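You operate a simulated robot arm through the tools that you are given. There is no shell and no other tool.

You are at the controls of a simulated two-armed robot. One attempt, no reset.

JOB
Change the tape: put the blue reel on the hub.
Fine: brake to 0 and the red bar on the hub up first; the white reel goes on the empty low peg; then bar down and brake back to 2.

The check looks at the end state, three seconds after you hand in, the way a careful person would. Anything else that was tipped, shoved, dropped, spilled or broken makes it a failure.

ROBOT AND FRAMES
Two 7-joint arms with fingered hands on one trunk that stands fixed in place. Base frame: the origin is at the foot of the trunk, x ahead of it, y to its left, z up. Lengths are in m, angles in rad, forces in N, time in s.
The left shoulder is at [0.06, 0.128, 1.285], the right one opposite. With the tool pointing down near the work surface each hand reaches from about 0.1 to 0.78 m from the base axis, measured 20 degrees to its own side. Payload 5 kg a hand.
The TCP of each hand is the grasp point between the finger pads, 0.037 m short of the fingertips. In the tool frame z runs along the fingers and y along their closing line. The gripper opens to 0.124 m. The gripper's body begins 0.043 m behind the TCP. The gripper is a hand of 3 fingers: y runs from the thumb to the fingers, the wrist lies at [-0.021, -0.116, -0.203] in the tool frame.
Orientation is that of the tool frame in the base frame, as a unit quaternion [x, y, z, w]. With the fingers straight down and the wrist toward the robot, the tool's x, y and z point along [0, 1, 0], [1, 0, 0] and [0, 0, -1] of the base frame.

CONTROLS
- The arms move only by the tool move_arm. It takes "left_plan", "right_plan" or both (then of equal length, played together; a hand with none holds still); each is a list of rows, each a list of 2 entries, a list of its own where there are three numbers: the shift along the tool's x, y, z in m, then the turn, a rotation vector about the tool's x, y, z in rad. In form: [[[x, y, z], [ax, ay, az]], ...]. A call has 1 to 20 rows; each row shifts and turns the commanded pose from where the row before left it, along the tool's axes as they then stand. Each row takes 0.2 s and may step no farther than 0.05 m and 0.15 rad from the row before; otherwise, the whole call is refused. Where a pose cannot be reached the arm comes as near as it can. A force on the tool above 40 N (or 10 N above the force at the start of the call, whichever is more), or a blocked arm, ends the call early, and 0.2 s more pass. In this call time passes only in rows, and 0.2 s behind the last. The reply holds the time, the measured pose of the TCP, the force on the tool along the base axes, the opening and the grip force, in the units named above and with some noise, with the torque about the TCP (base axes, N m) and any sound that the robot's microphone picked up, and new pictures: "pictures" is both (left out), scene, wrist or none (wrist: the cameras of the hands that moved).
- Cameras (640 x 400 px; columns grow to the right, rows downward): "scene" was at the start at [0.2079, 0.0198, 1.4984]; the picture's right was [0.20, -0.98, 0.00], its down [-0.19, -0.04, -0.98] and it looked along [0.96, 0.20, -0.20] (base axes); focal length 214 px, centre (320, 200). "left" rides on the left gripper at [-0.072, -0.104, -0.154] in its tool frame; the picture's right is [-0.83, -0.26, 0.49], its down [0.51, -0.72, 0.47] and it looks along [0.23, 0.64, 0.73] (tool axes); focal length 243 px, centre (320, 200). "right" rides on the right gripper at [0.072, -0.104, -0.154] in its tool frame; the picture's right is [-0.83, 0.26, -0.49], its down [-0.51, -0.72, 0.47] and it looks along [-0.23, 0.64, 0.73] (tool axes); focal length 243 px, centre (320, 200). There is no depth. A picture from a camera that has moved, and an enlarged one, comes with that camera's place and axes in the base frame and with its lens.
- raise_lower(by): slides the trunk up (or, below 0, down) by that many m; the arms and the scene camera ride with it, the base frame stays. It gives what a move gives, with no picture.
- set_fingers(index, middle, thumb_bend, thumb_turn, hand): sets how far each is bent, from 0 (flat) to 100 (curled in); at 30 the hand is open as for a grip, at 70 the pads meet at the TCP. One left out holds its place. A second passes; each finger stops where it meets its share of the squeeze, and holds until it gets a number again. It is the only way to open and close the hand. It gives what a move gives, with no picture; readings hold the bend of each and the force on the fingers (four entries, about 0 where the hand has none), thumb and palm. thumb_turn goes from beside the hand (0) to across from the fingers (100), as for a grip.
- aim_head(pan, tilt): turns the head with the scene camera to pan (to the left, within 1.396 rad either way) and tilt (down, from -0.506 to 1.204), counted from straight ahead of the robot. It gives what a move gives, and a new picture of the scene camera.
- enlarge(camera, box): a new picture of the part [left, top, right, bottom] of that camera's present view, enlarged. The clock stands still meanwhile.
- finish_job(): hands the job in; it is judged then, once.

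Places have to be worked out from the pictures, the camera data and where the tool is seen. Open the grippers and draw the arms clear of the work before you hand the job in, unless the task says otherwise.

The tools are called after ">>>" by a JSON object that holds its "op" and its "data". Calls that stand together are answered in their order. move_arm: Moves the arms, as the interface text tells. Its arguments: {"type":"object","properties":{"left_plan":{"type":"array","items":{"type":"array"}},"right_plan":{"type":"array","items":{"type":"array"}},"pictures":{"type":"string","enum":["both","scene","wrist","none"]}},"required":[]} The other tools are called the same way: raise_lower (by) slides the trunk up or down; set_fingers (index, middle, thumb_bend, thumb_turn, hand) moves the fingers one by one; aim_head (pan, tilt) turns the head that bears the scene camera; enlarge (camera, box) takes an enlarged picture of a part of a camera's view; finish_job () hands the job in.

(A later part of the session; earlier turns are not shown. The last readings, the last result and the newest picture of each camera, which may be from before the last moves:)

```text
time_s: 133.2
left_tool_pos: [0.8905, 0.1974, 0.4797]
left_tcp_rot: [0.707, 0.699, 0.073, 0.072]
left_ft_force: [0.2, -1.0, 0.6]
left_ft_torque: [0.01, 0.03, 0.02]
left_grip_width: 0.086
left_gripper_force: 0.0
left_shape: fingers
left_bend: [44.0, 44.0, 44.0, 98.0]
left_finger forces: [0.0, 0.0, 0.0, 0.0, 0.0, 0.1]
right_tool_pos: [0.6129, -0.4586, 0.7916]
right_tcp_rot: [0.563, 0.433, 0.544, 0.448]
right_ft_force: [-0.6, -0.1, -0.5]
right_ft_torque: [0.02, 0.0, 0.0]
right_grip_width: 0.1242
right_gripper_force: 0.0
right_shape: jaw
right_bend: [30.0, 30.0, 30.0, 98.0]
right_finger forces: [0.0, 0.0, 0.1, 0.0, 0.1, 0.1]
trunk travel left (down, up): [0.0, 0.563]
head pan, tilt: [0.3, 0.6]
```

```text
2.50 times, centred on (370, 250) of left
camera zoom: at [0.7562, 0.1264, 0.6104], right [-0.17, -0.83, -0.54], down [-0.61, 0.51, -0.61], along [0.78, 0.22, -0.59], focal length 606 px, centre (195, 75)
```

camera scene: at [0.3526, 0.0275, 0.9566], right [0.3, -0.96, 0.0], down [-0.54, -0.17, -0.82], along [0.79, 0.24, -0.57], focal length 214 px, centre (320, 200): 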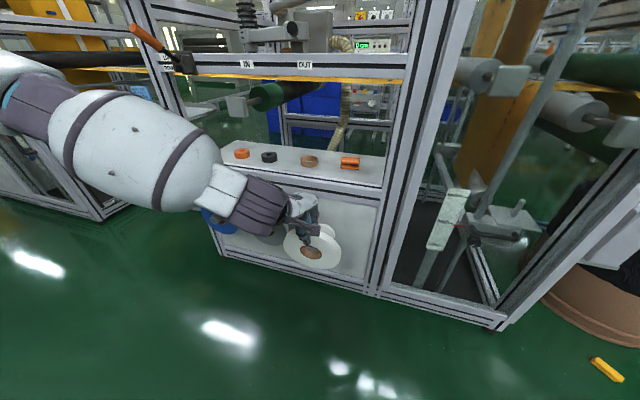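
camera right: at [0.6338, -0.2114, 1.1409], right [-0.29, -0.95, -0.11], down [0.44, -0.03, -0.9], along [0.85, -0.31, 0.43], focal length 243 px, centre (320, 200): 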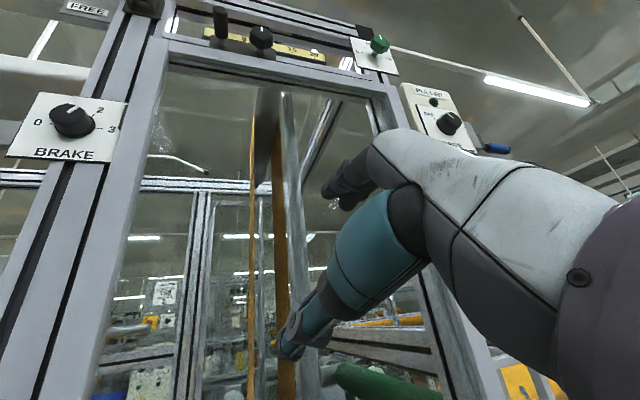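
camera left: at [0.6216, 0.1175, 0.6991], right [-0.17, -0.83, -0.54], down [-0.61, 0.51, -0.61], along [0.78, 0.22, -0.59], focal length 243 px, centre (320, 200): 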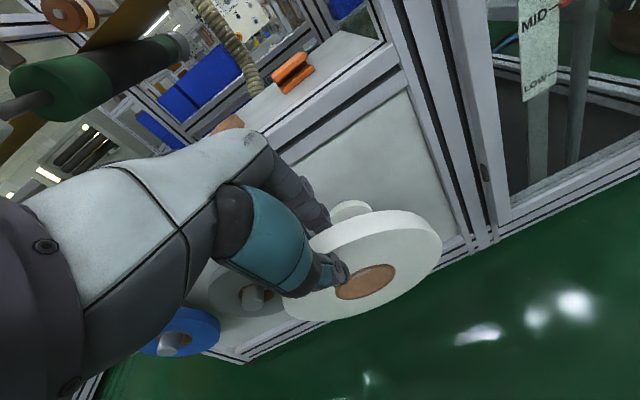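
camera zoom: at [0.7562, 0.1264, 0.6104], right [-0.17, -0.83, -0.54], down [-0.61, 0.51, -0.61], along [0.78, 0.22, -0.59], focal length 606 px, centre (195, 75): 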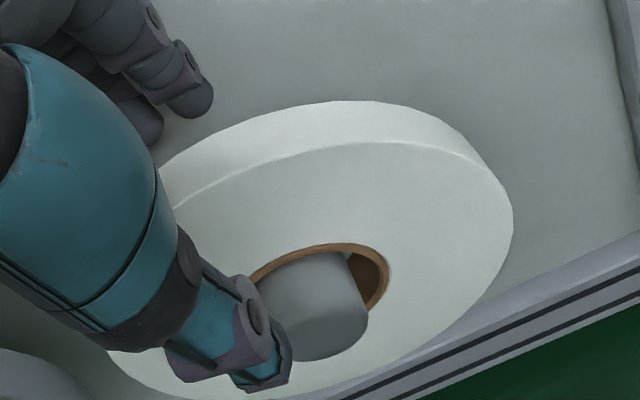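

The reel hangs freely on the peg with the hand open. I withdraw the hand up along its own axis, away from the rim and beam.

>>> {"op": "move_arm", "data": {"left_plan": [[[0, 0, -0.015], [0, 0, 0]], [[0, 0, -0.015], [0, 0, 0]], [[0, 0, -0.02], [0, 0, 0]], [[0, -0.02, -0.02], [0, 0, 0]], [[0, -0.03, -0.02], [0, 0, 0]]], "pictures": "both"}}

>>> {"op": "enlarge", "data": {"camera": "scene", "box": [280, 190, 360, 260]}}

>>> {"op": "enlarge", "data": {"camera": "left", "box": [300, 200, 460, 330]}}

```text
time_s: 134.4
left_tool_pos: [0.8218, 0.1998, 0.5577]
left_tcp_rot: [0.708, 0.698, 0.071, 0.072]
left_ft_force: [-0.2, -0.2, -0.1]
left_ft_torque: [-0.02, -0.01, 0.04]
left_grip_width: 0.0863
left_gripper_force: 0.1
left_shape: fingers
left_bend: [44.0, 44.0, 44.0, 98.0]
left_finger forces: [0.0, 0.0, 0.0, 0.1, 0.1, 0.1]
right_tool_pos: [0.6133, -0.4583, 0.7923]
right_tcp_rot: [0.563, 0.432, 0.544, 0.447]
right_ft_force: [0.7, 0.1, -0.2]
right_ft_torque: [0.0, -0.05, -0.02]
right_grip_width: 0.124
right_gripper_force: 0.0
right_shape: jaw
right_bend: [30.0, 30.0, 30.0, 98.0]
right_finger forces: [0.0, 0.1, 0.0, 0.1, 0.0, 0.1]
trunk travel left (down, up): [0.0, 0.563]
head pan, tilt: [0.3, 0.6]
camera scene: at [0.3515, 0.0268, 0.9571], right [0.3, -0.96, 0.0], down [-0.54, -0.17, -0.83], along [0.79, 0.24, -0.56], focal length 214 px, centre (320, 200)
camera left: at [0.6891, 0.1283, 0.6889], right [-0.17, -0.83, -0.54], down [-0.6, 0.51, -0.61], along [0.78, 0.22, -0.59], focal length 243 px, centre (320, 200)
```

scene: 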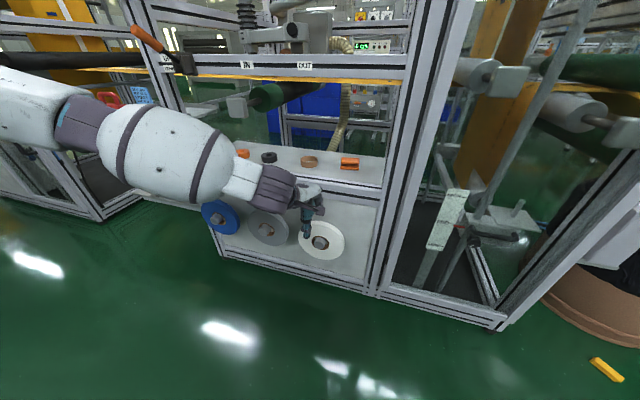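
left: 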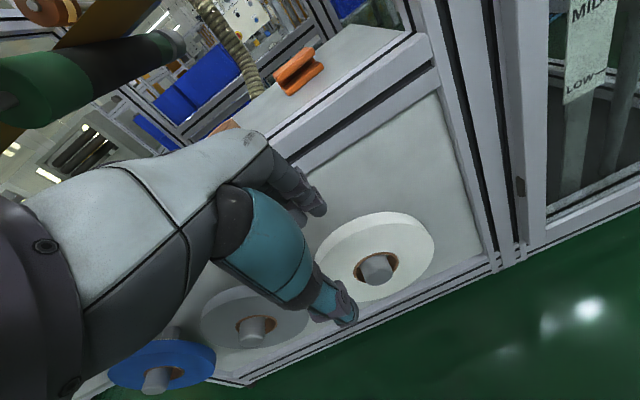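

```text
5.71 times, centred on (320, 225) of scene
camera zoom: at [0.3515, 0.0268, 0.9571], right [0.3, -0.96, 0.0], down [-0.54, -0.17, -0.83], along [0.79, 0.24, -0.56], focal length 1226 px, centre (320, 57)
```

zoom: 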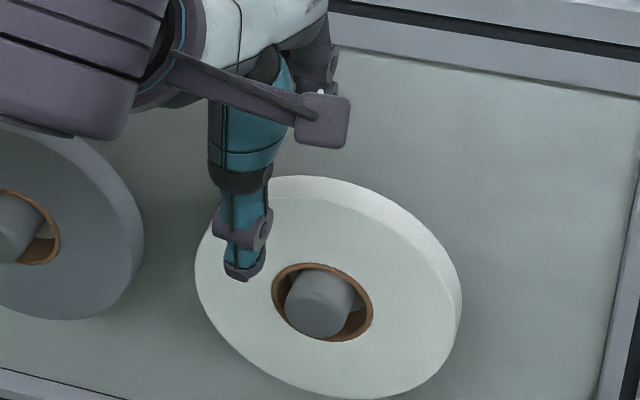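

```text
3.08 times, centred on (380, 265) of left
camera zoom: at [0.6891, 0.1283, 0.6889], right [-0.17, -0.83, -0.54], down [-0.6, 0.51, -0.61], along [0.78, 0.22, -0.59], focal length 746 px, centre (135, 0)
```

zoom: 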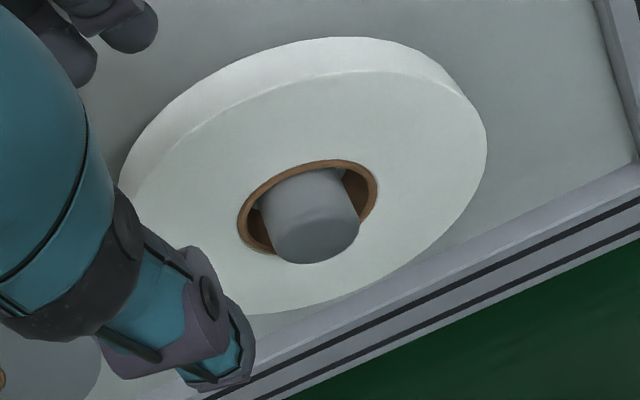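

The white reel is on the low peg, similar to the grey one next to it. Next the blue reel: I zoom on it and measure its position.

>>> {"op": "enlarge", "data": {"camera": "scene", "box": [190, 190, 290, 250]}}

>>> {"op": "enlarge", "data": {"camera": "left", "box": [90, 280, 330, 400]}}

```text
6.40 times, centred on (240, 220) of scene
camera zoom: at [0.3515, 0.0268, 0.9571], right [0.3, -0.96, 0.0], down [-0.54, -0.17, -0.83], along [0.79, 0.24, -0.56], focal length 1373 px, centre (832, 72)
```

zoom: 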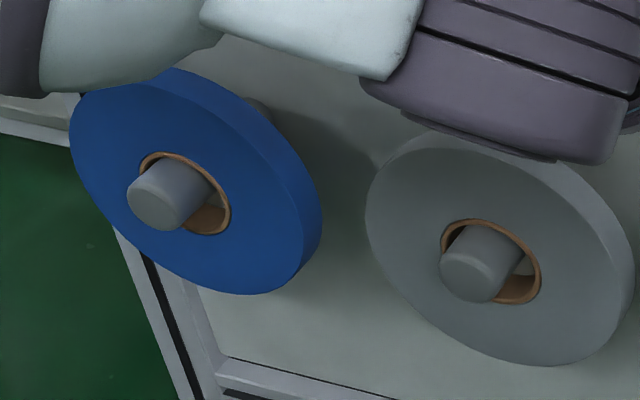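

```text
2.67 times, centred on (210, 340) of left
camera zoom: at [0.6891, 0.1283, 0.6889], right [-0.17, -0.83, -0.54], down [-0.6, 0.51, -0.61], along [0.78, 0.22, -0.59], focal length 647 px, centre (613, -173)
```

zoom: 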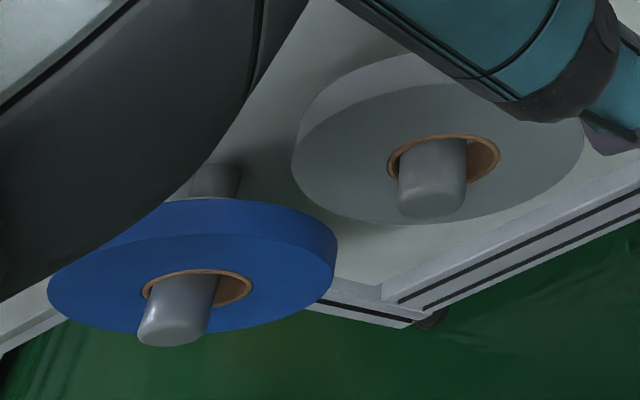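

Blue peg tip ≈(0.869, 0.638, 0.39), blue reel front ≈0.894, hole centre ≈(0.907, 0.638, 0.383). It's at the edge of the left arm's reach, so I'll grip it from its upper right. I retract, level the tool, move left and roll the hand about the forward axis by ~0.82 rad.

>>> {"op": "move_arm", "data": {"left_plan": [[[0, -0.0249, -0.028], [0, 0, 0]], [[0, -0.0249, -0.028], [0, 0, 0]], [[0, -0.0249, -0.028], [0, 0, 0]], [[0, -0.0249, -0.028], [0, 0, 0]], [[0, 0, 0], [0.1, 0, 0]], [[0, 0, 0], [0.1, 0, 0]], [[0.044, 0, 0], [0, 0, 0]], [[0.044, 0, 0], [0, 0, 0]], [[0.044, 0, 0], [0, 0, 0]], [[0.044, 0, 0], [0, 0, 0]], [[0.044, 0, 0], [0, 0, 0]], [[0, 0, 0], [0, 0.137, 0]], [[0, 0, 0], [0, 0.137, 0]], [[0, 0, 0], [0, 0.137, 0]], [[0, 0, 0], [0, 0.137, 0]], [[0, 0, 0], [0, 0.137, 0]], [[0, 0, 0], [0, 0.137, 0]]], "pictures": "both"}}

```text
time_s: 138.0
left_tool_pos: [0.7038, 0.4209, 0.6473]
left_tcp_rot: [0.65, 0.645, 0.286, -0.281]
left_ft_force: [-0.7, 0.1, -0.7]
left_ft_torque: [0.0, 0.01, -0.01]
left_grip_width: 0.0859
left_gripper_force: 0.0
left_shape: fingers
left_bend: [44.0, 44.0, 44.0, 98.0]
left_finger forces: [0.0, 0.0, 0.0, 0.0, 0.1, 0.0]
right_tool_pos: [0.615, -0.4569, 0.7924]
right_tcp_rot: [0.563, 0.433, 0.544, 0.447]
right_ft_force: [0.2, -0.1, 0.7]
right_ft_torque: [0.05, 0.04, -0.01]
right_grip_width: 0.124
right_gripper_force: 0.1
right_shape: jaw
right_bend: [30.0, 30.0, 30.0, 98.0]
right_finger forces: [0.0, 0.0, 0.1, 0.1, 0.1, 0.0]
trunk travel left (down, up): [0.0, 0.563]
head pan, tilt: [0.3, 0.6]
camera scene: at [0.3519, 0.0269, 0.9569], right [0.3, -0.96, 0.0], down [-0.54, -0.17, -0.82], along [0.79, 0.24, -0.57], focal length 214 px, centre (320, 200)
camera left: at [0.5982, 0.259, 0.6986], right [-0.26, -0.2, -0.94], down [-0.71, 0.7, 0.05], along [0.65, 0.69, -0.32], focal length 243 px, centre (320, 200)
```

scene: 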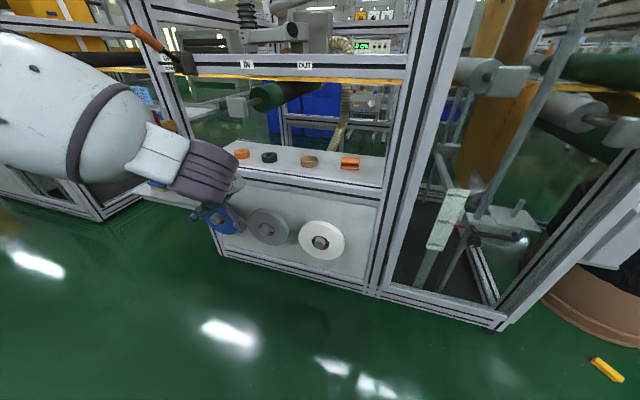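
left: 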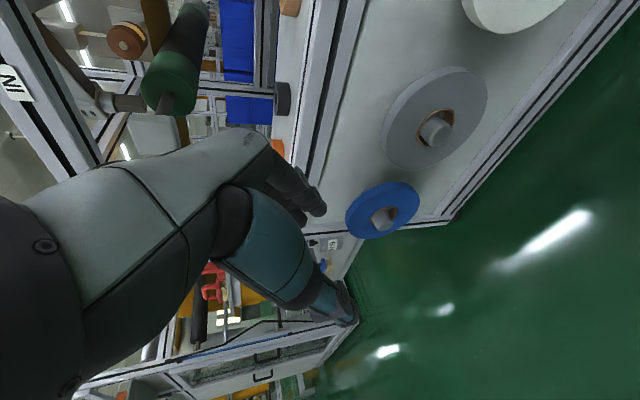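

>>> {"op": "enlarge", "data": {"camera": "left", "box": [330, 160, 450, 260]}}

>>> {"op": "enlarge", "data": {"camera": "scene", "box": [185, 180, 285, 250]}}

```text
4.00 times, centred on (390, 210) of left
camera zoom: at [0.5982, 0.259, 0.6986], right [-0.26, -0.2, -0.94], down [-0.71, 0.7, 0.05], along [0.65, 0.69, -0.32], focal length 970 px, centre (40, 160)
```

zoom: 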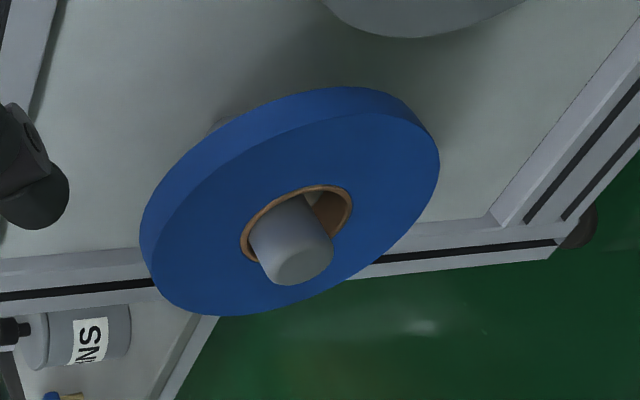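

```text
5.71 times, centred on (235, 215) of scene
camera zoom: at [0.3519, 0.0269, 0.9569], right [0.3, -0.96, 0.0], down [-0.54, -0.17, -0.82], along [0.79, 0.24, -0.57], focal length 1226 px, centre (806, 114)
```

zoom: 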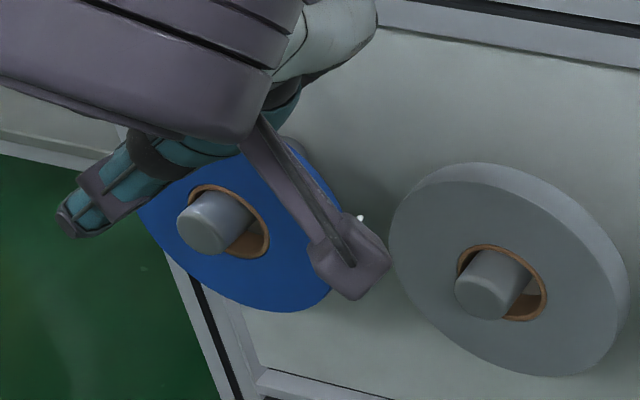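

Both views agree on the blue peg tip (0.869, 0.639, 0.390). I open the fingers a bit wider and move to a pre-grip point on the upper right of the blue reel, fingers to pass behind it and thumb in front.

>>> {"op": "set_fingers", "data": {"hand": "left", "index": 27, "middle": 27, "thumb_bend": 30}}

>>> {"op": "move_arm", "data": {"left_plan": [[[-0.008, 0.0268, 0.0281], [0, 0, 0]], [[-0.008, 0.0268, 0.0281], [0, 0, 0]], [[-0.008, 0.0268, 0.0281], [0, 0, 0]], [[-0.008, 0.0268, 0.0281], [0, 0, 0]], [[-0.008, 0.0268, 0.0281], [0, 0, 0]]], "pictures": "wrist"}}

>>> {"op": "enlarge", "data": {"camera": "left", "box": [270, 150, 450, 370]}}

```text
time_s: 139.0
left_tool_pos: [0.7046, 0.4211, 0.6466]
left_tcp_rot: [0.651, 0.646, 0.285, -0.28]
left_ft_force: [-0.2, -0.5, -1.2]
left_ft_torque: [0.01, 0.02, 0.01]
left_grip_width: 0.1339
left_gripper_force: 0.2
left_shape: fingers
left_bend: [27.0, 27.0, 30.0, 98.0]
left_finger forces: [0.0, 0.1, 0.0, 0.0, 0.1, 0.0]
right_tool_pos: [0.6128, -0.4581, 0.7925]
right_tcp_rot: [0.562, 0.434, 0.544, 0.447]
right_ft_force: [-0.6, 0.9, -0.1]
right_ft_torque: [0.02, -0.01, 0.04]
right_grip_width: 0.1241
right_gripper_force: 0.0
right_shape: jaw
right_bend: [30.0, 30.0, 30.0, 98.0]
right_finger forces: [0.1, 0.0, 0.1, 0.0, 0.0, 0.1]
trunk travel left (down, up): [0.0, 0.563]
head pan, tilt: [0.3, 0.6]
```

```text
time_s: 140.2
left_tool_pos: [0.8399, 0.4957, 0.5201]
left_tcp_rot: [0.651, 0.645, 0.285, -0.28]
left_ft_force: [-0.6, 0.2, 0.5]
left_ft_torque: [0.01, -0.03, 0.02]
left_grip_width: 0.1343
left_gripper_force: 0.1
left_shape: fingers
left_bend: [27.0, 27.0, 30.0, 98.0]
left_finger forces: [0.0, 0.1, 0.0, 0.0, 0.0, 0.1]
right_tool_pos: [0.6145, -0.457, 0.7922]
right_tcp_rot: [0.563, 0.433, 0.544, 0.447]
right_ft_force: [0.5, 0.9, -0.2]
right_ft_torque: [-0.02, 0.0, 0.01]
right_grip_width: 0.1239
right_gripper_force: 0.2
right_shape: jaw
right_bend: [30.0, 30.0, 30.0, 98.0]
right_finger forces: [0.0, 0.1, 0.0, 0.0, 0.1, 0.0]
trunk travel left (down, up): [0.0, 0.563]
head pan, tilt: [0.3, 0.6]
camera left: at [0.7337, 0.3339, 0.5723], right [-0.26, -0.2, -0.94], down [-0.71, 0.7, 0.05], along [0.65, 0.69, -0.33], focal length 243 px, centre (320, 200)
```

left: 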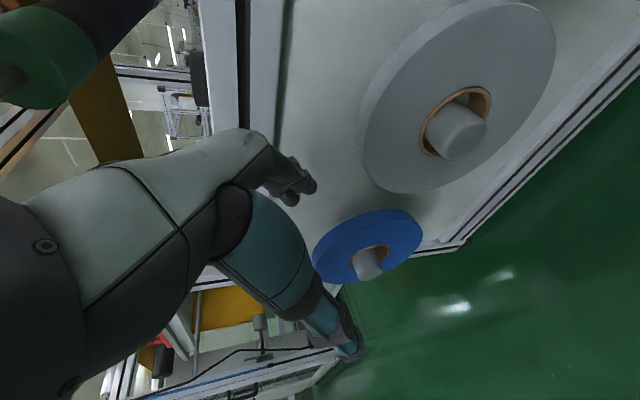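

```text
1.82 times, centred on (360, 260) of left
camera zoom: at [0.7337, 0.3339, 0.5723], right [-0.26, -0.2, -0.94], down [-0.71, 0.7, 0.05], along [0.65, 0.69, -0.33], focal length 441 px, centre (247, 91)
```

zoom: 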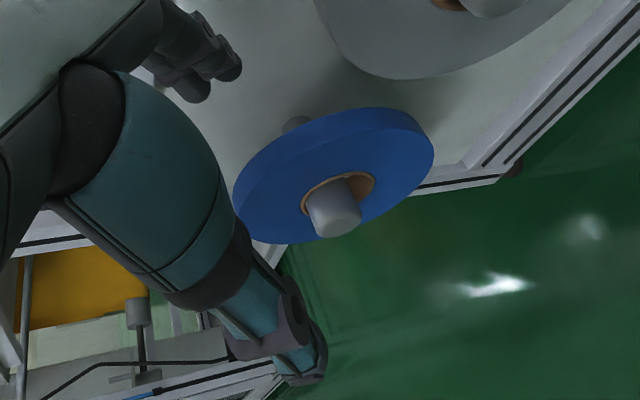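

The hand is clear of the reel with fingers behind and thumb in front of its plane. I move in radially to the grip depth, in small rows.

>>> {"op": "move_arm", "data": {"left_plan": [[[-0.002, 0.0137, 0.01], [0, 0, 0]], [[-0.002, 0.0137, 0.01], [0, 0, 0]], [[-0.0005, 0, 0.019], [0, 0, 0]], [[-0.0005, 0, 0.019], [0, 0, 0]], [[-0.0005, 0, 0.019], [0, 0, 0]], [[-0.0005, 0, 0.019], [0, 0, 0]]], "pictures": "wrist"}}

>>> {"op": "enlarge", "data": {"camera": "left", "box": [250, 140, 430, 360]}}

>>> {"op": "enlarge", "data": {"camera": "scene", "box": [185, 180, 285, 250]}}

```text
time_s: 141.6
left_tool_pos: [0.867, 0.5603, 0.4522]
left_tcp_rot: [0.651, 0.646, 0.285, -0.279]
left_ft_force: [0.4, 0.2, 0.2]
left_ft_torque: [0.0, -0.03, 0.0]
left_grip_width: 0.1342
left_gripper_force: 0.2
left_shape: fingers
left_bend: [27.0, 27.0, 30.0, 98.0]
left_finger forces: [0.1, 0.1, 0.0, 0.0, 0.1, 0.0]
right_tool_pos: [0.6138, -0.4579, 0.7918]
right_tcp_rot: [0.563, 0.433, 0.544, 0.447]
right_ft_force: [0.5, 0.1, -0.5]
right_ft_torque: [0.0, 0.02, 0.0]
right_grip_width: 0.1239
right_gripper_force: 0.0
right_shape: jaw
right_bend: [30.0, 30.0, 30.0, 98.0]
right_finger forces: [0.0, 0.0, 0.0, 0.0, 0.1, 0.0]
trunk travel left (down, up): [0.0, 0.563]
head pan, tilt: [0.3, 0.6]
camera left: at [0.7622, 0.3995, 0.5029], right [-0.26, -0.2, -0.94], down [-0.71, 0.7, 0.05], along [0.65, 0.69, -0.33], focal length 243 px, centre (320, 200)
```

left: 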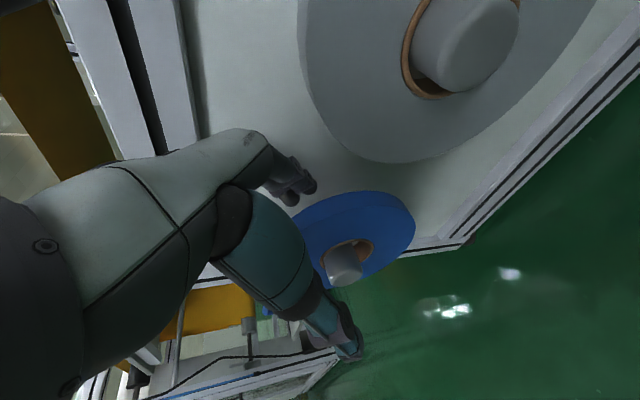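

```text
1.82 times, centred on (340, 250) of left
camera zoom: at [0.7622, 0.3995, 0.5029], right [-0.26, -0.2, -0.94], down [-0.71, 0.7, 0.05], along [0.65, 0.69, -0.33], focal length 441 px, centre (284, 109)
```

zoom: 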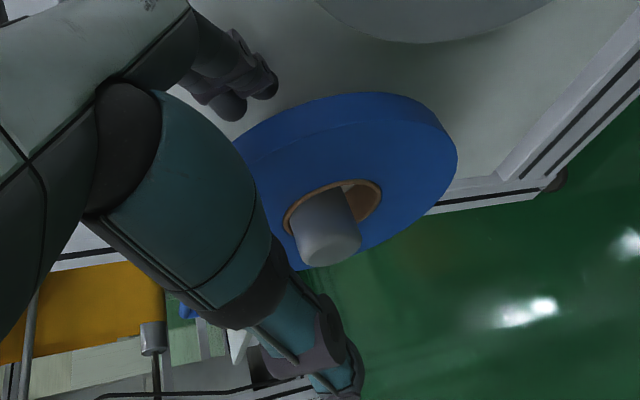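

```text
5.71 times, centred on (235, 215) of scene
camera zoom: at [0.3519, 0.0271, 0.9569], right [0.3, -0.96, 0.0], down [-0.54, -0.17, -0.82], along [0.79, 0.24, -0.57], focal length 1226 px, centre (806, 114)
```

zoom: 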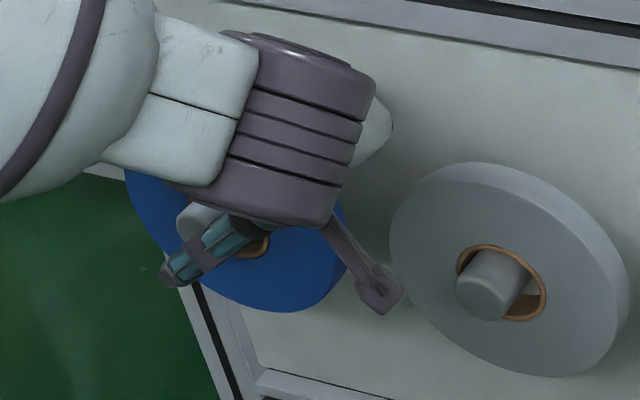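

No contact yet; from the view the fingertips only just reach the rim edge (about 3 mm overlap). I go in another 15 mm radially.

>>> {"op": "move_arm", "data": {"left_plan": [[[0, 0, 0.0075], [0, 0, 0]], [[0, 0, 0.0075], [0, 0, 0]]], "pictures": "none"}}

>>> {"op": "enlarge", "data": {"camera": "left", "box": [250, 140, 430, 360]}}

```text
time_s: 142.2
left_tool_pos: [0.8695, 0.5723, 0.4419]
left_tcp_rot: [0.651, 0.645, 0.286, -0.28]
left_ft_force: [0.0, 0.2, 0.0]
left_ft_torque: [-0.03, -0.01, -0.02]
left_grip_width: 0.1341
left_gripper_force: 0.0
left_shape: fingers
left_bend: [27.0, 27.0, 30.0, 98.0]
left_finger forces: [0.0, 0.0, 0.0, 0.0, 0.0, 0.1]
right_tool_pos: [0.6143, -0.4584, 0.7915]
right_tcp_rot: [0.563, 0.433, 0.544, 0.448]
right_ft_force: [0.2, 1.2, -0.7]
right_ft_torque: [0.03, 0.01, 0.01]
right_grip_width: 0.1239
right_gripper_force: 0.1
right_shape: jaw
right_bend: [30.0, 30.0, 30.0, 98.0]
right_finger forces: [0.0, 0.0, 0.0, 0.0, 0.0, 0.0]
trunk travel left (down, up): [0.0, 0.563]
head pan, tilt: [0.3, 0.6]
```

```text
1.82 times, centred on (340, 250) of left
camera zoom: at [0.7627, 0.4105, 0.4939], right [-0.26, -0.2, -0.94], down [-0.71, 0.7, 0.05], along [0.65, 0.69, -0.32], focal length 441 px, centre (284, 109)
```

zoom: 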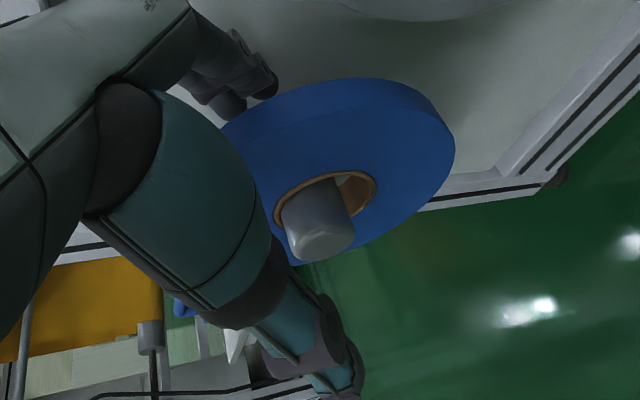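

Fingertips are now behind the reel. I shift 12 mm toward the panel and 8 mm further in, so the pinch can close near the reel's present plane instead of dragging it by the rim.

>>> {"op": "move_arm", "data": {"left_plan": [[[0, 0.006, 0.004], [0, 0, 0]], [[0, 0.006, 0.004], [0, 0, 0]]], "pictures": "none"}}

>>> {"op": "set_fingers", "data": {"hand": "left", "index": 44, "middle": 44, "thumb_bend": 68}}

>>> {"op": "enlarge", "data": {"camera": "left", "box": [250, 140, 430, 360]}}

>>> {"op": "enlarge", "data": {"camera": "scene", "box": [185, 180, 285, 250]}}

```text
time_s: 142.8
left_tool_pos: [0.8804, 0.5773, 0.4364]
left_tcp_rot: [0.651, 0.646, 0.285, -0.279]
left_ft_force: [-5.6, -2.0, 0.9]
left_ft_torque: [0.05, -0.17, -0.02]
left_grip_width: 0.1344
left_gripper_force: 2.8
left_shape: fingers
left_bend: [27.0, 28.0, 30.0, 98.0]
left_finger forces: [0.1, 5.5, 0.0, 0.1, 0.0, 0.1]
right_tool_pos: [0.6138, -0.4577, 0.7916]
right_tcp_rot: [0.563, 0.432, 0.544, 0.447]
right_ft_force: [-0.6, 0.4, 0.6]
right_ft_torque: [0.0, -0.01, -0.01]
right_grip_width: 0.1241
right_gripper_force: 0.2
right_shape: jaw
right_bend: [30.0, 30.0, 30.0, 98.0]
right_finger forces: [0.0, 0.1, 0.0, 0.0, 0.1, 0.1]
trunk travel left (down, up): [0.0, 0.563]
head pan, tilt: [0.3, 0.6]
```

```text
time_s: 143.8
left_tool_pos: [0.8808, 0.5764, 0.4386]
left_tcp_rot: [0.652, 0.644, 0.287, -0.279]
left_ft_force: [7.9, -4.9, 3.5]
left_ft_torque: [0.01, -0.31, -0.5]
left_grip_width: 0.0521
left_gripper_force: 4.4
left_shape: fingers
left_bend: [43.0, 40.0, 68.0, 98.0]
left_finger forces: [1.7, 7.0, 0.0, 0.0, 0.0, 0.0]
right_tool_pos: [0.6143, -0.4577, 0.7926]
right_tcp_rot: [0.563, 0.433, 0.545, 0.447]
right_ft_force: [-0.1, -0.6, 0.4]
right_ft_torque: [-0.01, -0.02, 0.0]
right_grip_width: 0.1237
right_gripper_force: 0.1
right_shape: jaw
right_bend: [30.0, 30.0, 30.0, 98.0]
right_finger forces: [0.0, 0.0, 0.1, 0.0, 0.0, 0.0]
trunk travel left (down, up): [0.0, 0.563]
head pan, tilt: [0.3, 0.6]
```

```text
1.82 times, centred on (340, 250) of left
camera zoom: at [0.7753, 0.4157, 0.4896], right [-0.26, -0.2, -0.94], down [-0.71, 0.7, 0.05], along [0.65, 0.69, -0.32], focal length 441 px, centre (284, 109)
```

zoom: 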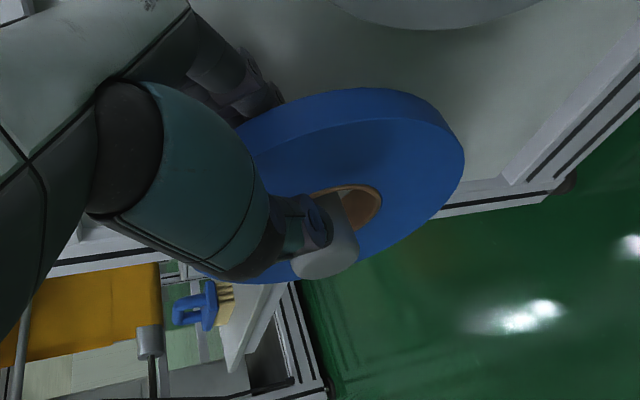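

```text
5.71 times, centred on (235, 215) of scene
camera zoom: at [0.3516, 0.0265, 0.957], right [0.3, -0.96, 0.0], down [-0.54, -0.17, -0.83], along [0.79, 0.24, -0.56], focal length 1226 px, centre (806, 114)
```

zoom: 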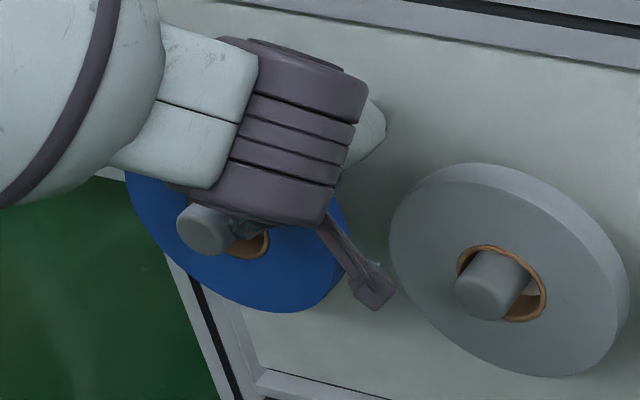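

The fingers touch the reel's back (about 8 N total) and the thumb has not yet reached its front. I now bring the thumb in further.

>>> {"op": "set_fingers", "data": {"hand": "left", "index": 46, "middle": 44, "thumb_bend": 82}}

>>> {"op": "enlarge", "data": {"camera": "left", "box": [250, 140, 430, 360]}}

>>> {"op": "enlarge", "data": {"camera": "scene", "box": [185, 180, 285, 250]}}

```text
time_s: 144.8
left_tool_pos: [0.881, 0.5782, 0.4378]
left_tcp_rot: [0.651, 0.645, 0.286, -0.28]
left_ft_force: [5.4, -7.0, 4.6]
left_ft_torque: [-0.01, -0.27, -0.55]
left_grip_width: 0.0314
left_gripper_force: 10.9
left_shape: fingers
left_bend: [43.0, 40.0, 79.0, 97.0]
left_finger forces: [7.9, 7.6, 0.1, 0.1, 5.8, 0.1]
right_tool_pos: [0.614, -0.4581, 0.7917]
right_tcp_rot: [0.562, 0.433, 0.545, 0.447]
right_ft_force: [-0.8, -0.1, 0.2]
right_ft_torque: [-0.03, -0.01, 0.0]
right_grip_width: 0.1237
right_gripper_force: 0.1
right_shape: jaw
right_bend: [30.0, 30.0, 30.0, 98.0]
right_finger forces: [0.1, 0.0, 0.0, 0.0, 0.0, 0.0]
trunk travel left (down, up): [0.0, 0.563]
head pan, tilt: [0.3, 0.6]
```

```text
1.82 times, centred on (340, 250) of left
camera zoom: at [0.775, 0.4158, 0.4895], right [-0.26, -0.2, -0.94], down [-0.71, 0.7, 0.05], along [0.65, 0.69, -0.32], focal length 441 px, centre (284, 109)
```

zoom: 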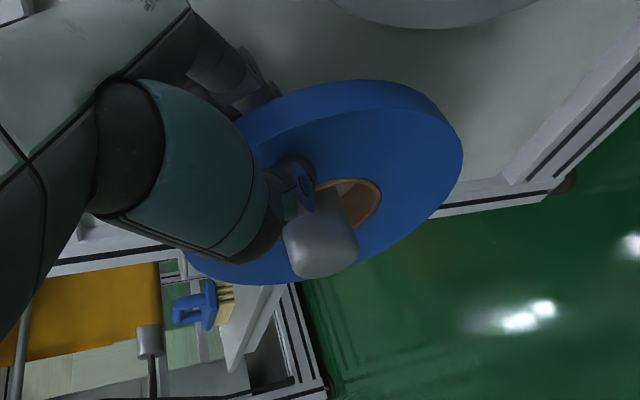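

```text
5.71 times, centred on (235, 215) of scene
camera zoom: at [0.3515, 0.0265, 0.9571], right [0.3, -0.96, 0.0], down [-0.54, -0.17, -0.83], along [0.79, 0.24, -0.56], focal length 1226 px, centre (806, 114)
```

zoom: 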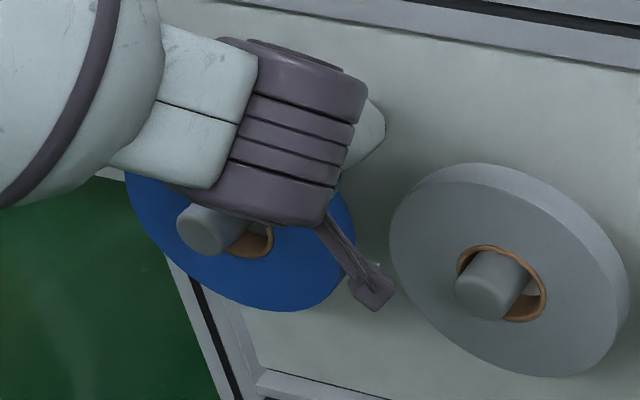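

The reel is pinched (about 8 N behind, 6 N thumb). I pull it out along the peg in small steps.

>>> {"op": "move_arm", "data": {"left_plan": [[[0, -0.008, 0], [0, 0, 0]], [[0, -0.008, 0], [0, 0, 0]]], "pictures": "none"}}

>>> {"op": "enlarge", "data": {"camera": "left", "box": [250, 140, 430, 360]}}

>>> {"op": "enlarge", "data": {"camera": "scene", "box": [185, 180, 285, 250]}}

```text
time_s: 145.4
left_tool_pos: [0.8647, 0.5771, 0.439]
left_tcp_rot: [0.651, 0.645, 0.287, -0.279]
left_ft_force: [10.1, -10.8, 9.9]
left_ft_torque: [0.26, -0.83, -1.19]
left_grip_width: 0.03
left_gripper_force: 15.8
left_shape: fingers
left_bend: [42.0, 35.0, 80.0, 98.0]
left_finger forces: [5.7, 21.7, 0.0, 0.0, 4.6, 0.0]
right_tool_pos: [0.6125, -0.4581, 0.7923]
right_tcp_rot: [0.563, 0.432, 0.544, 0.447]
right_ft_force: [0.4, 0.5, 0.3]
right_ft_torque: [0.0, -0.03, -0.02]
right_grip_width: 0.1239
right_gripper_force: 0.1
right_shape: jaw
right_bend: [30.0, 30.0, 30.0, 98.0]
right_finger forces: [0.0, 0.0, 0.0, 0.0, 0.0, 0.0]
trunk travel left (down, up): [0.0, 0.563]
head pan, tilt: [0.3, 0.6]
```

```text
1.82 times, centred on (340, 250) of left
camera zoom: at [0.7584, 0.4155, 0.4906], right [-0.26, -0.2, -0.95], down [-0.71, 0.7, 0.05], along [0.65, 0.69, -0.32], focal length 441 px, centre (284, 109)
```

zoom: 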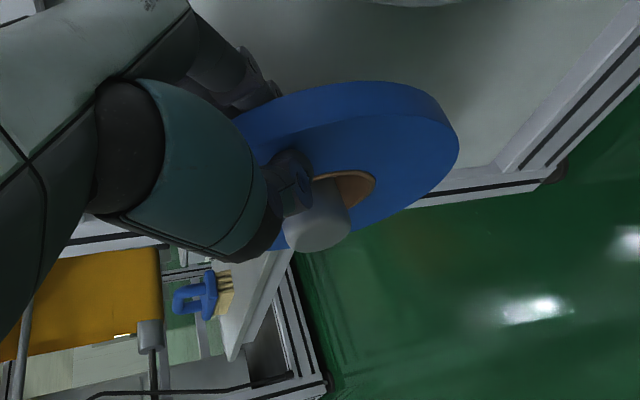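

```text
5.71 times, centred on (235, 215) of scene
camera zoom: at [0.3512, 0.026, 0.9572], right [0.3, -0.96, 0.0], down [-0.54, -0.17, -0.83], along [0.79, 0.24, -0.56], focal length 1226 px, centre (806, 114)
```

zoom: 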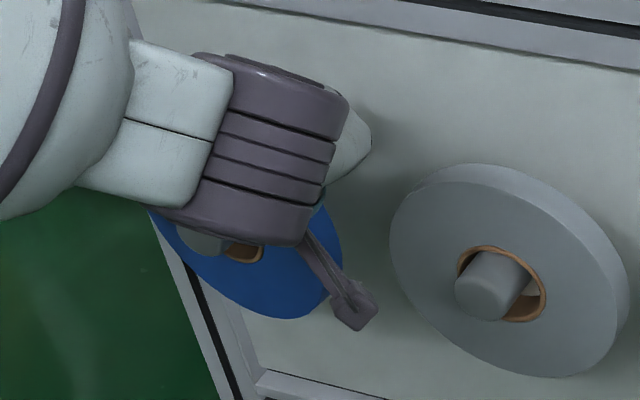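

The pull is canting the reel (middle finger 22 N, side forces), since the half-open fingers slope outward. I release gently and look at where the reel sits now.

>>> {"op": "set_fingers", "data": {"hand": "left", "index": 36, "middle": 32, "thumb_bend": 55}}

>>> {"op": "enlarge", "data": {"camera": "left", "box": [250, 140, 430, 360]}}

>>> {"op": "enlarge", "data": {"camera": "scene", "box": [185, 180, 285, 250]}}

```text
time_s: 146.4
left_tool_pos: [0.864, 0.5787, 0.4375]
left_tcp_rot: [0.651, 0.645, 0.286, -0.281]
left_ft_force: [-1.1, -2.1, 5.7]
left_ft_torque: [0.14, -0.32, -0.15]
left_grip_width: 0.081
left_gripper_force: 3.1
left_shape: fingers
left_bend: [36.0, 31.0, 55.0, 98.0]
left_finger forces: [0.0, 6.0, 0.0, 0.0, 0.0, 0.1]
right_tool_pos: [0.6135, -0.4582, 0.7921]
right_tcp_rot: [0.563, 0.432, 0.544, 0.447]
right_ft_force: [0.1, -1.0, 0.8]
right_ft_torque: [-0.01, 0.01, -0.02]
right_grip_width: 0.1241
right_gripper_force: 0.0
right_shape: jaw
right_bend: [30.0, 30.0, 30.0, 98.0]
right_finger forces: [0.0, 0.0, 0.1, 0.0, 0.0, 0.0]
trunk travel left (down, up): [0.0, 0.563]
head pan, tilt: [0.3, 0.6]
```

```text
1.82 times, centred on (340, 250) of left
camera zoom: at [0.7577, 0.4166, 0.4896], right [-0.26, -0.2, -0.94], down [-0.71, 0.7, 0.05], along [0.65, 0.69, -0.32], focal length 441 px, centre (284, 109)
```

zoom: 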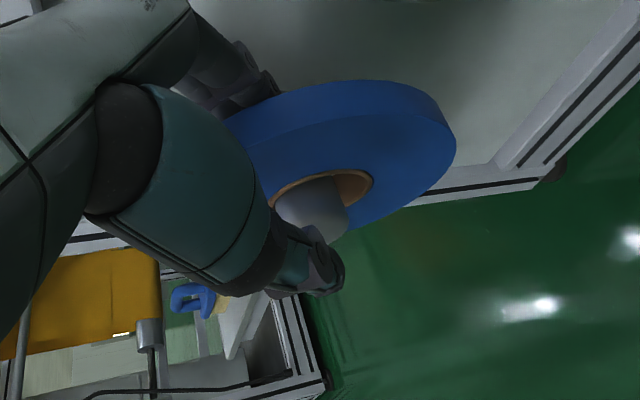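

```text
5.71 times, centred on (235, 215) of scene
camera zoom: at [0.3512, 0.0266, 0.9572], right [0.3, -0.96, 0.0], down [-0.54, -0.17, -0.83], along [0.79, 0.24, -0.56], focal length 1226 px, centre (806, 114)
```

zoom: 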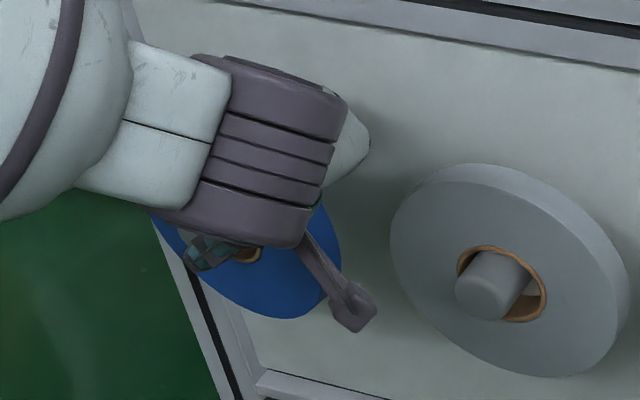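

The reel has come out partway and leans with its upper-right rim toward me, which is fine. I open slightly and pitch the hand 0.3 rad to match that lean, so a normal pad-to-pad pinch can take it.

>>> {"op": "set_fingers", "data": {"hand": "left", "index": 33, "middle": 33, "thumb_bend": 44}}

>>> {"op": "move_arm", "data": {"left_plan": [[[0, 0.005, 0], [-0.1, 0, 0]], [[0, 0.005, 0], [-0.1, 0, 0]], [[0, 0.005, 0], [-0.1, 0, 0]]], "pictures": "none"}}

>>> {"op": "enlarge", "data": {"camera": "left", "box": [250, 140, 430, 360]}}

>>> {"op": "enlarge", "data": {"camera": "scene", "box": [185, 180, 285, 250]}}

```text
time_s: 147.4
left_tool_pos: [0.8641, 0.5773, 0.4379]
left_tcp_rot: [0.651, 0.645, 0.287, -0.279]
left_ft_force: [0.3, -1.7, 5.0]
left_ft_torque: [0.14, -0.33, -0.18]
left_grip_width: 0.1027
left_gripper_force: 2.8
left_shape: fingers
left_bend: [33.0, 32.0, 44.0, 98.0]
left_finger forces: [0.0, 5.9, 0.0, 0.0, 0.0, 0.1]
right_tool_pos: [0.6129, -0.4579, 0.7925]
right_tcp_rot: [0.563, 0.432, 0.544, 0.447]
right_ft_force: [0.6, 0.0, 0.4]
right_ft_torque: [0.01, -0.01, 0.01]
right_grip_width: 0.1241
right_gripper_force: 0.2
right_shape: jaw
right_bend: [30.0, 30.0, 30.0, 98.0]
right_finger forces: [0.0, 0.0, 0.0, 0.0, 0.0, 0.1]
trunk travel left (down, up): [0.0, 0.563]
head pan, tilt: [0.3, 0.6]
```

```text
time_s: 148.2
left_tool_pos: [0.8788, 0.5748, 0.4377]
left_tcp_rot: [0.686, 0.595, 0.379, -0.179]
left_ft_force: [-0.2, -0.2, -0.1]
left_ft_torque: [0.02, 0.0, 0.02]
left_grip_width: 0.1029
left_gripper_force: 0.1
left_shape: fingers
left_bend: [33.0, 33.0, 44.0, 98.0]
left_finger forces: [0.1, 0.1, 0.1, 0.0, 0.0, 0.0]
right_tool_pos: [0.6139, -0.4574, 0.7922]
right_tcp_rot: [0.563, 0.433, 0.543, 0.448]
right_ft_force: [0.7, -0.2, -0.3]
right_ft_torque: [-0.04, 0.0, 0.02]
right_grip_width: 0.124
right_gripper_force: 0.0
right_shape: jaw
right_bend: [30.0, 30.0, 30.0, 98.0]
right_finger forces: [0.1, 0.0, 0.1, 0.0, 0.0, 0.0]
trunk travel left (down, up): [0.0, 0.563]
head pan, tilt: [0.3, 0.6]
```

```text
1.82 times, centred on (340, 250) of left
camera zoom: at [0.7329, 0.4422, 0.4647], right [-0.1, -0.16, -0.98], down [-0.54, 0.84, -0.08], along [0.84, 0.52, -0.17], focal length 441 px, centre (284, 109)
```

zoom: 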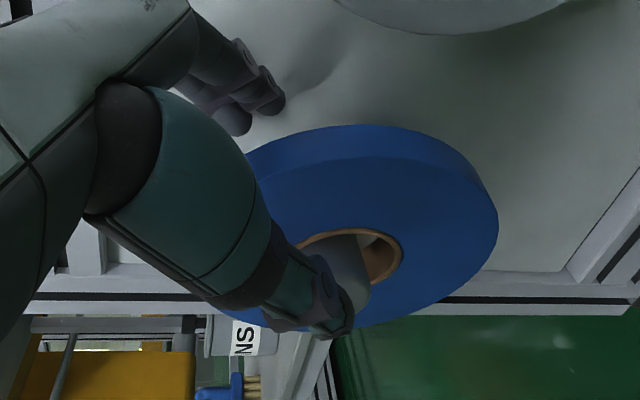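

```text
5.71 times, centred on (235, 215) of scene
camera zoom: at [0.3518, 0.0269, 0.957], right [0.3, -0.96, 0.0], down [-0.54, -0.17, -0.83], along [0.79, 0.24, -0.57], focal length 1226 px, centre (806, 114)
```

zoom: 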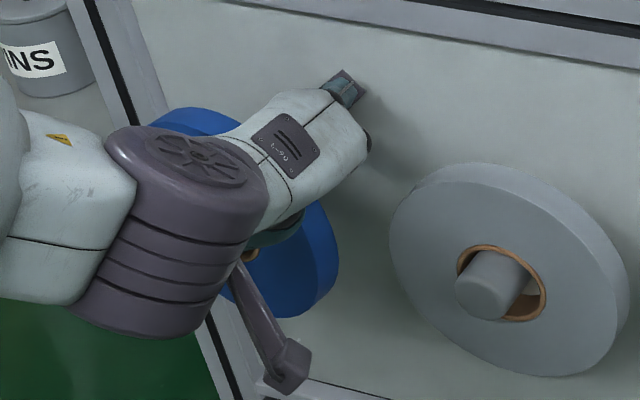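

Geometry is as planned and contact-free: fingers behind the rim by about 1 cm radially. I close progressively and watch how the reel leans into the pinch.

>>> {"op": "set_fingers", "data": {"hand": "left", "index": 58, "middle": 58, "thumb_bend": 60}}

>>> {"op": "enlarge", "data": {"camera": "left", "box": [250, 140, 430, 360]}}

>>> {"op": "enlarge", "data": {"camera": "scene", "box": [185, 180, 285, 250]}}

```text
time_s: 149.2
left_tool_pos: [0.8789, 0.5757, 0.4398]
left_tcp_rot: [0.685, 0.596, 0.379, -0.18]
left_ft_force: [-0.1, 0.3, 0.1]
left_ft_torque: [0.01, -0.03, -0.01]
left_grip_width: 0.042
left_gripper_force: 0.9
left_shape: fingers
left_bend: [57.0, 56.0, 60.0, 98.0]
left_finger forces: [0.0, 0.6, 0.0, 0.0, 0.0, 0.1]
right_tool_pos: [0.6135, -0.4585, 0.7907]
right_tcp_rot: [0.563, 0.433, 0.544, 0.448]
right_ft_force: [-0.3, -1.1, 0.1]
right_ft_torque: [-0.01, -0.02, 0.0]
right_grip_width: 0.1237
right_gripper_force: 0.1
right_shape: jaw
right_bend: [30.0, 30.0, 30.0, 98.0]
right_finger forces: [0.0, 0.0, 0.1, 0.0, 0.1, 0.1]
trunk travel left (down, up): [0.0, 0.563]
head pan, tilt: [0.3, 0.6]
```

```text
1.82 times, centred on (340, 250) of left
camera zoom: at [0.7329, 0.4424, 0.4649], right [-0.1, -0.16, -0.98], down [-0.54, 0.84, -0.08], along [0.84, 0.52, -0.17], focal length 441 px, centre (284, 109)
```

zoom: 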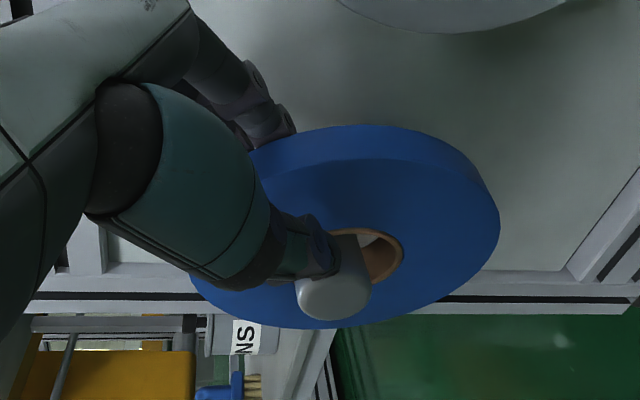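

```text
5.71 times, centred on (235, 215) of scene
camera zoom: at [0.3517, 0.0269, 0.957], right [0.3, -0.96, 0.0], down [-0.54, -0.17, -0.83], along [0.79, 0.24, -0.56], focal length 1226 px, centre (806, 114)
```

zoom: 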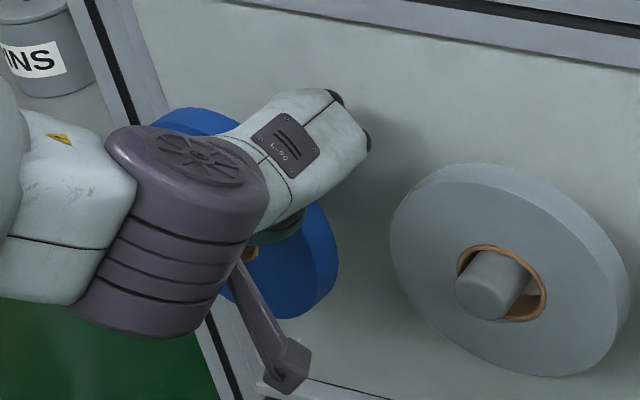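

Fingers are lightly touching behind the rim. I close to a firm pinch using all three.

>>> {"op": "set_fingers", "data": {"hand": "left", "index": 80, "middle": 70, "thumb_bend": 74}}

>>> {"op": "enlarge", "data": {"camera": "left", "box": [250, 140, 430, 360]}}

>>> {"op": "enlarge", "data": {"camera": "scene", "box": [185, 180, 285, 250]}}

```text
time_s: 150.2
left_tool_pos: [0.8795, 0.5764, 0.439]
left_tcp_rot: [0.685, 0.596, 0.38, -0.179]
left_ft_force: [2.8, -0.8, 3.3]
left_ft_torque: [0.22, -0.05, -0.2]
left_grip_width: 0.0238
left_gripper_force: 16.8
left_shape: fingers
left_bend: [64.0, 65.0, 65.0, 97.0]
left_finger forces: [10.6, 8.4, 0.0, 0.0, 15.4, 0.0]
right_tool_pos: [0.6121, -0.4588, 0.793]
right_tcp_rot: [0.562, 0.433, 0.545, 0.447]
right_ft_force: [0.1, 0.5, -0.1]
right_ft_torque: [0.04, -0.01, 0.0]
right_grip_width: 0.1242
right_gripper_force: 0.0
right_shape: jaw
right_bend: [30.0, 30.0, 30.0, 98.0]
right_finger forces: [0.0, 0.0, 0.0, 0.1, 0.0, 0.0]
trunk travel left (down, up): [0.0, 0.563]
head pan, tilt: [0.3, 0.6]
```

```text
1.82 times, centred on (340, 250) of left
camera zoom: at [0.7329, 0.4422, 0.4653], right [-0.1, -0.16, -0.98], down [-0.54, 0.84, -0.08], along [0.84, 0.52, -0.17], focal length 441 px, centre (284, 109)
```

zoom: 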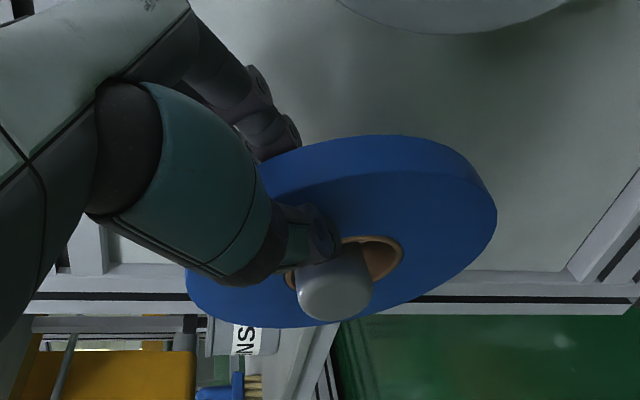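

```text
5.71 times, centred on (235, 215) of scene
camera zoom: at [0.3514, 0.0267, 0.9571], right [0.3, -0.96, 0.0], down [-0.54, -0.17, -0.83], along [0.79, 0.24, -0.56], focal length 1226 px, centre (806, 114)
```

zoom: 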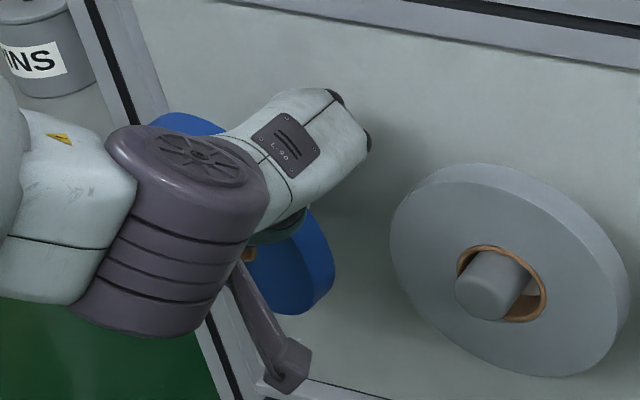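

A firm, even pinch now (64/65/65, ~10/8/15 N) with the reel leaning into the hand. I lift slightly to unweight it and start drawing it off along the peg.

>>> {"op": "move_arm", "data": {"left_plan": [[[0.0029, -0.0049, -0.0044], [0, 0, 0]], [[0.0029, -0.0049, -0.0044], [0, 0, 0]], [[0.0, -0.0114, -0.0037], [0, 0, 0]]], "pictures": "none"}}

>>> {"op": "enlarge", "data": {"camera": "left", "box": [250, 140, 430, 360]}}

>>> {"op": "enlarge", "data": {"camera": "scene", "box": [185, 180, 285, 250]}}

```text
time_s: 151.0
left_tool_pos: [0.8538, 0.576, 0.4456]
left_tcp_rot: [0.686, 0.595, 0.378, -0.18]
left_ft_force: [-1.4, 1.1, -1.4]
left_ft_torque: [-0.07, 0.04, 0.04]
left_grip_width: 0.0239
left_gripper_force: 15.1
left_shape: fingers
left_bend: [64.0, 67.0, 66.0, 96.0]
left_finger forces: [11.1, 3.8, 0.1, 0.1, 15.8, 0.0]
right_tool_pos: [0.6142, -0.4572, 0.7922]
right_tcp_rot: [0.563, 0.433, 0.543, 0.448]
right_ft_force: [0.4, -0.7, 0.0]
right_ft_torque: [0.01, -0.04, 0.02]
right_grip_width: 0.1241
right_gripper_force: 0.1
right_shape: jaw
right_bend: [30.0, 30.0, 30.0, 98.0]
right_finger forces: [0.0, 0.0, 0.1, 0.0, 0.1, 0.1]
trunk travel left (down, up): [0.0, 0.563]
head pan, tilt: [0.3, 0.6]
```

```text
1.82 times, centred on (340, 250) of left
camera zoom: at [0.7083, 0.443, 0.4718], right [-0.1, -0.16, -0.98], down [-0.54, 0.84, -0.08], along [0.83, 0.52, -0.17], focal length 441 px, centre (284, 109)
```

zoom: 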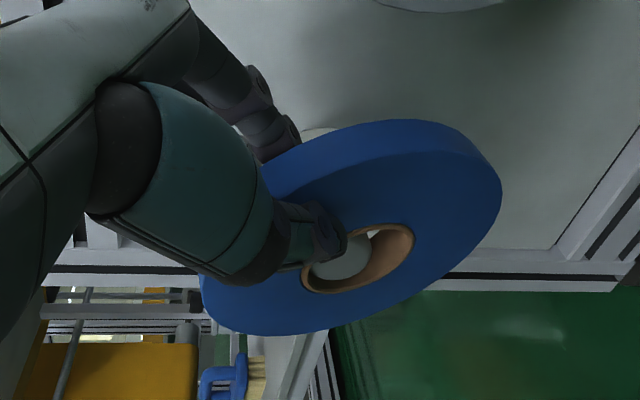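

```text
5.71 times, centred on (235, 215) of scene
camera zoom: at [0.3519, 0.0271, 0.9569], right [0.3, -0.96, 0.0], down [-0.54, -0.17, -0.82], along [0.79, 0.24, -0.57], focal length 1226 px, centre (806, 114)
```

zoom: 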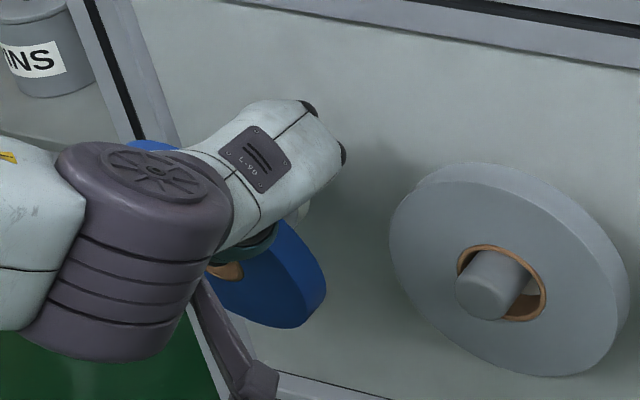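

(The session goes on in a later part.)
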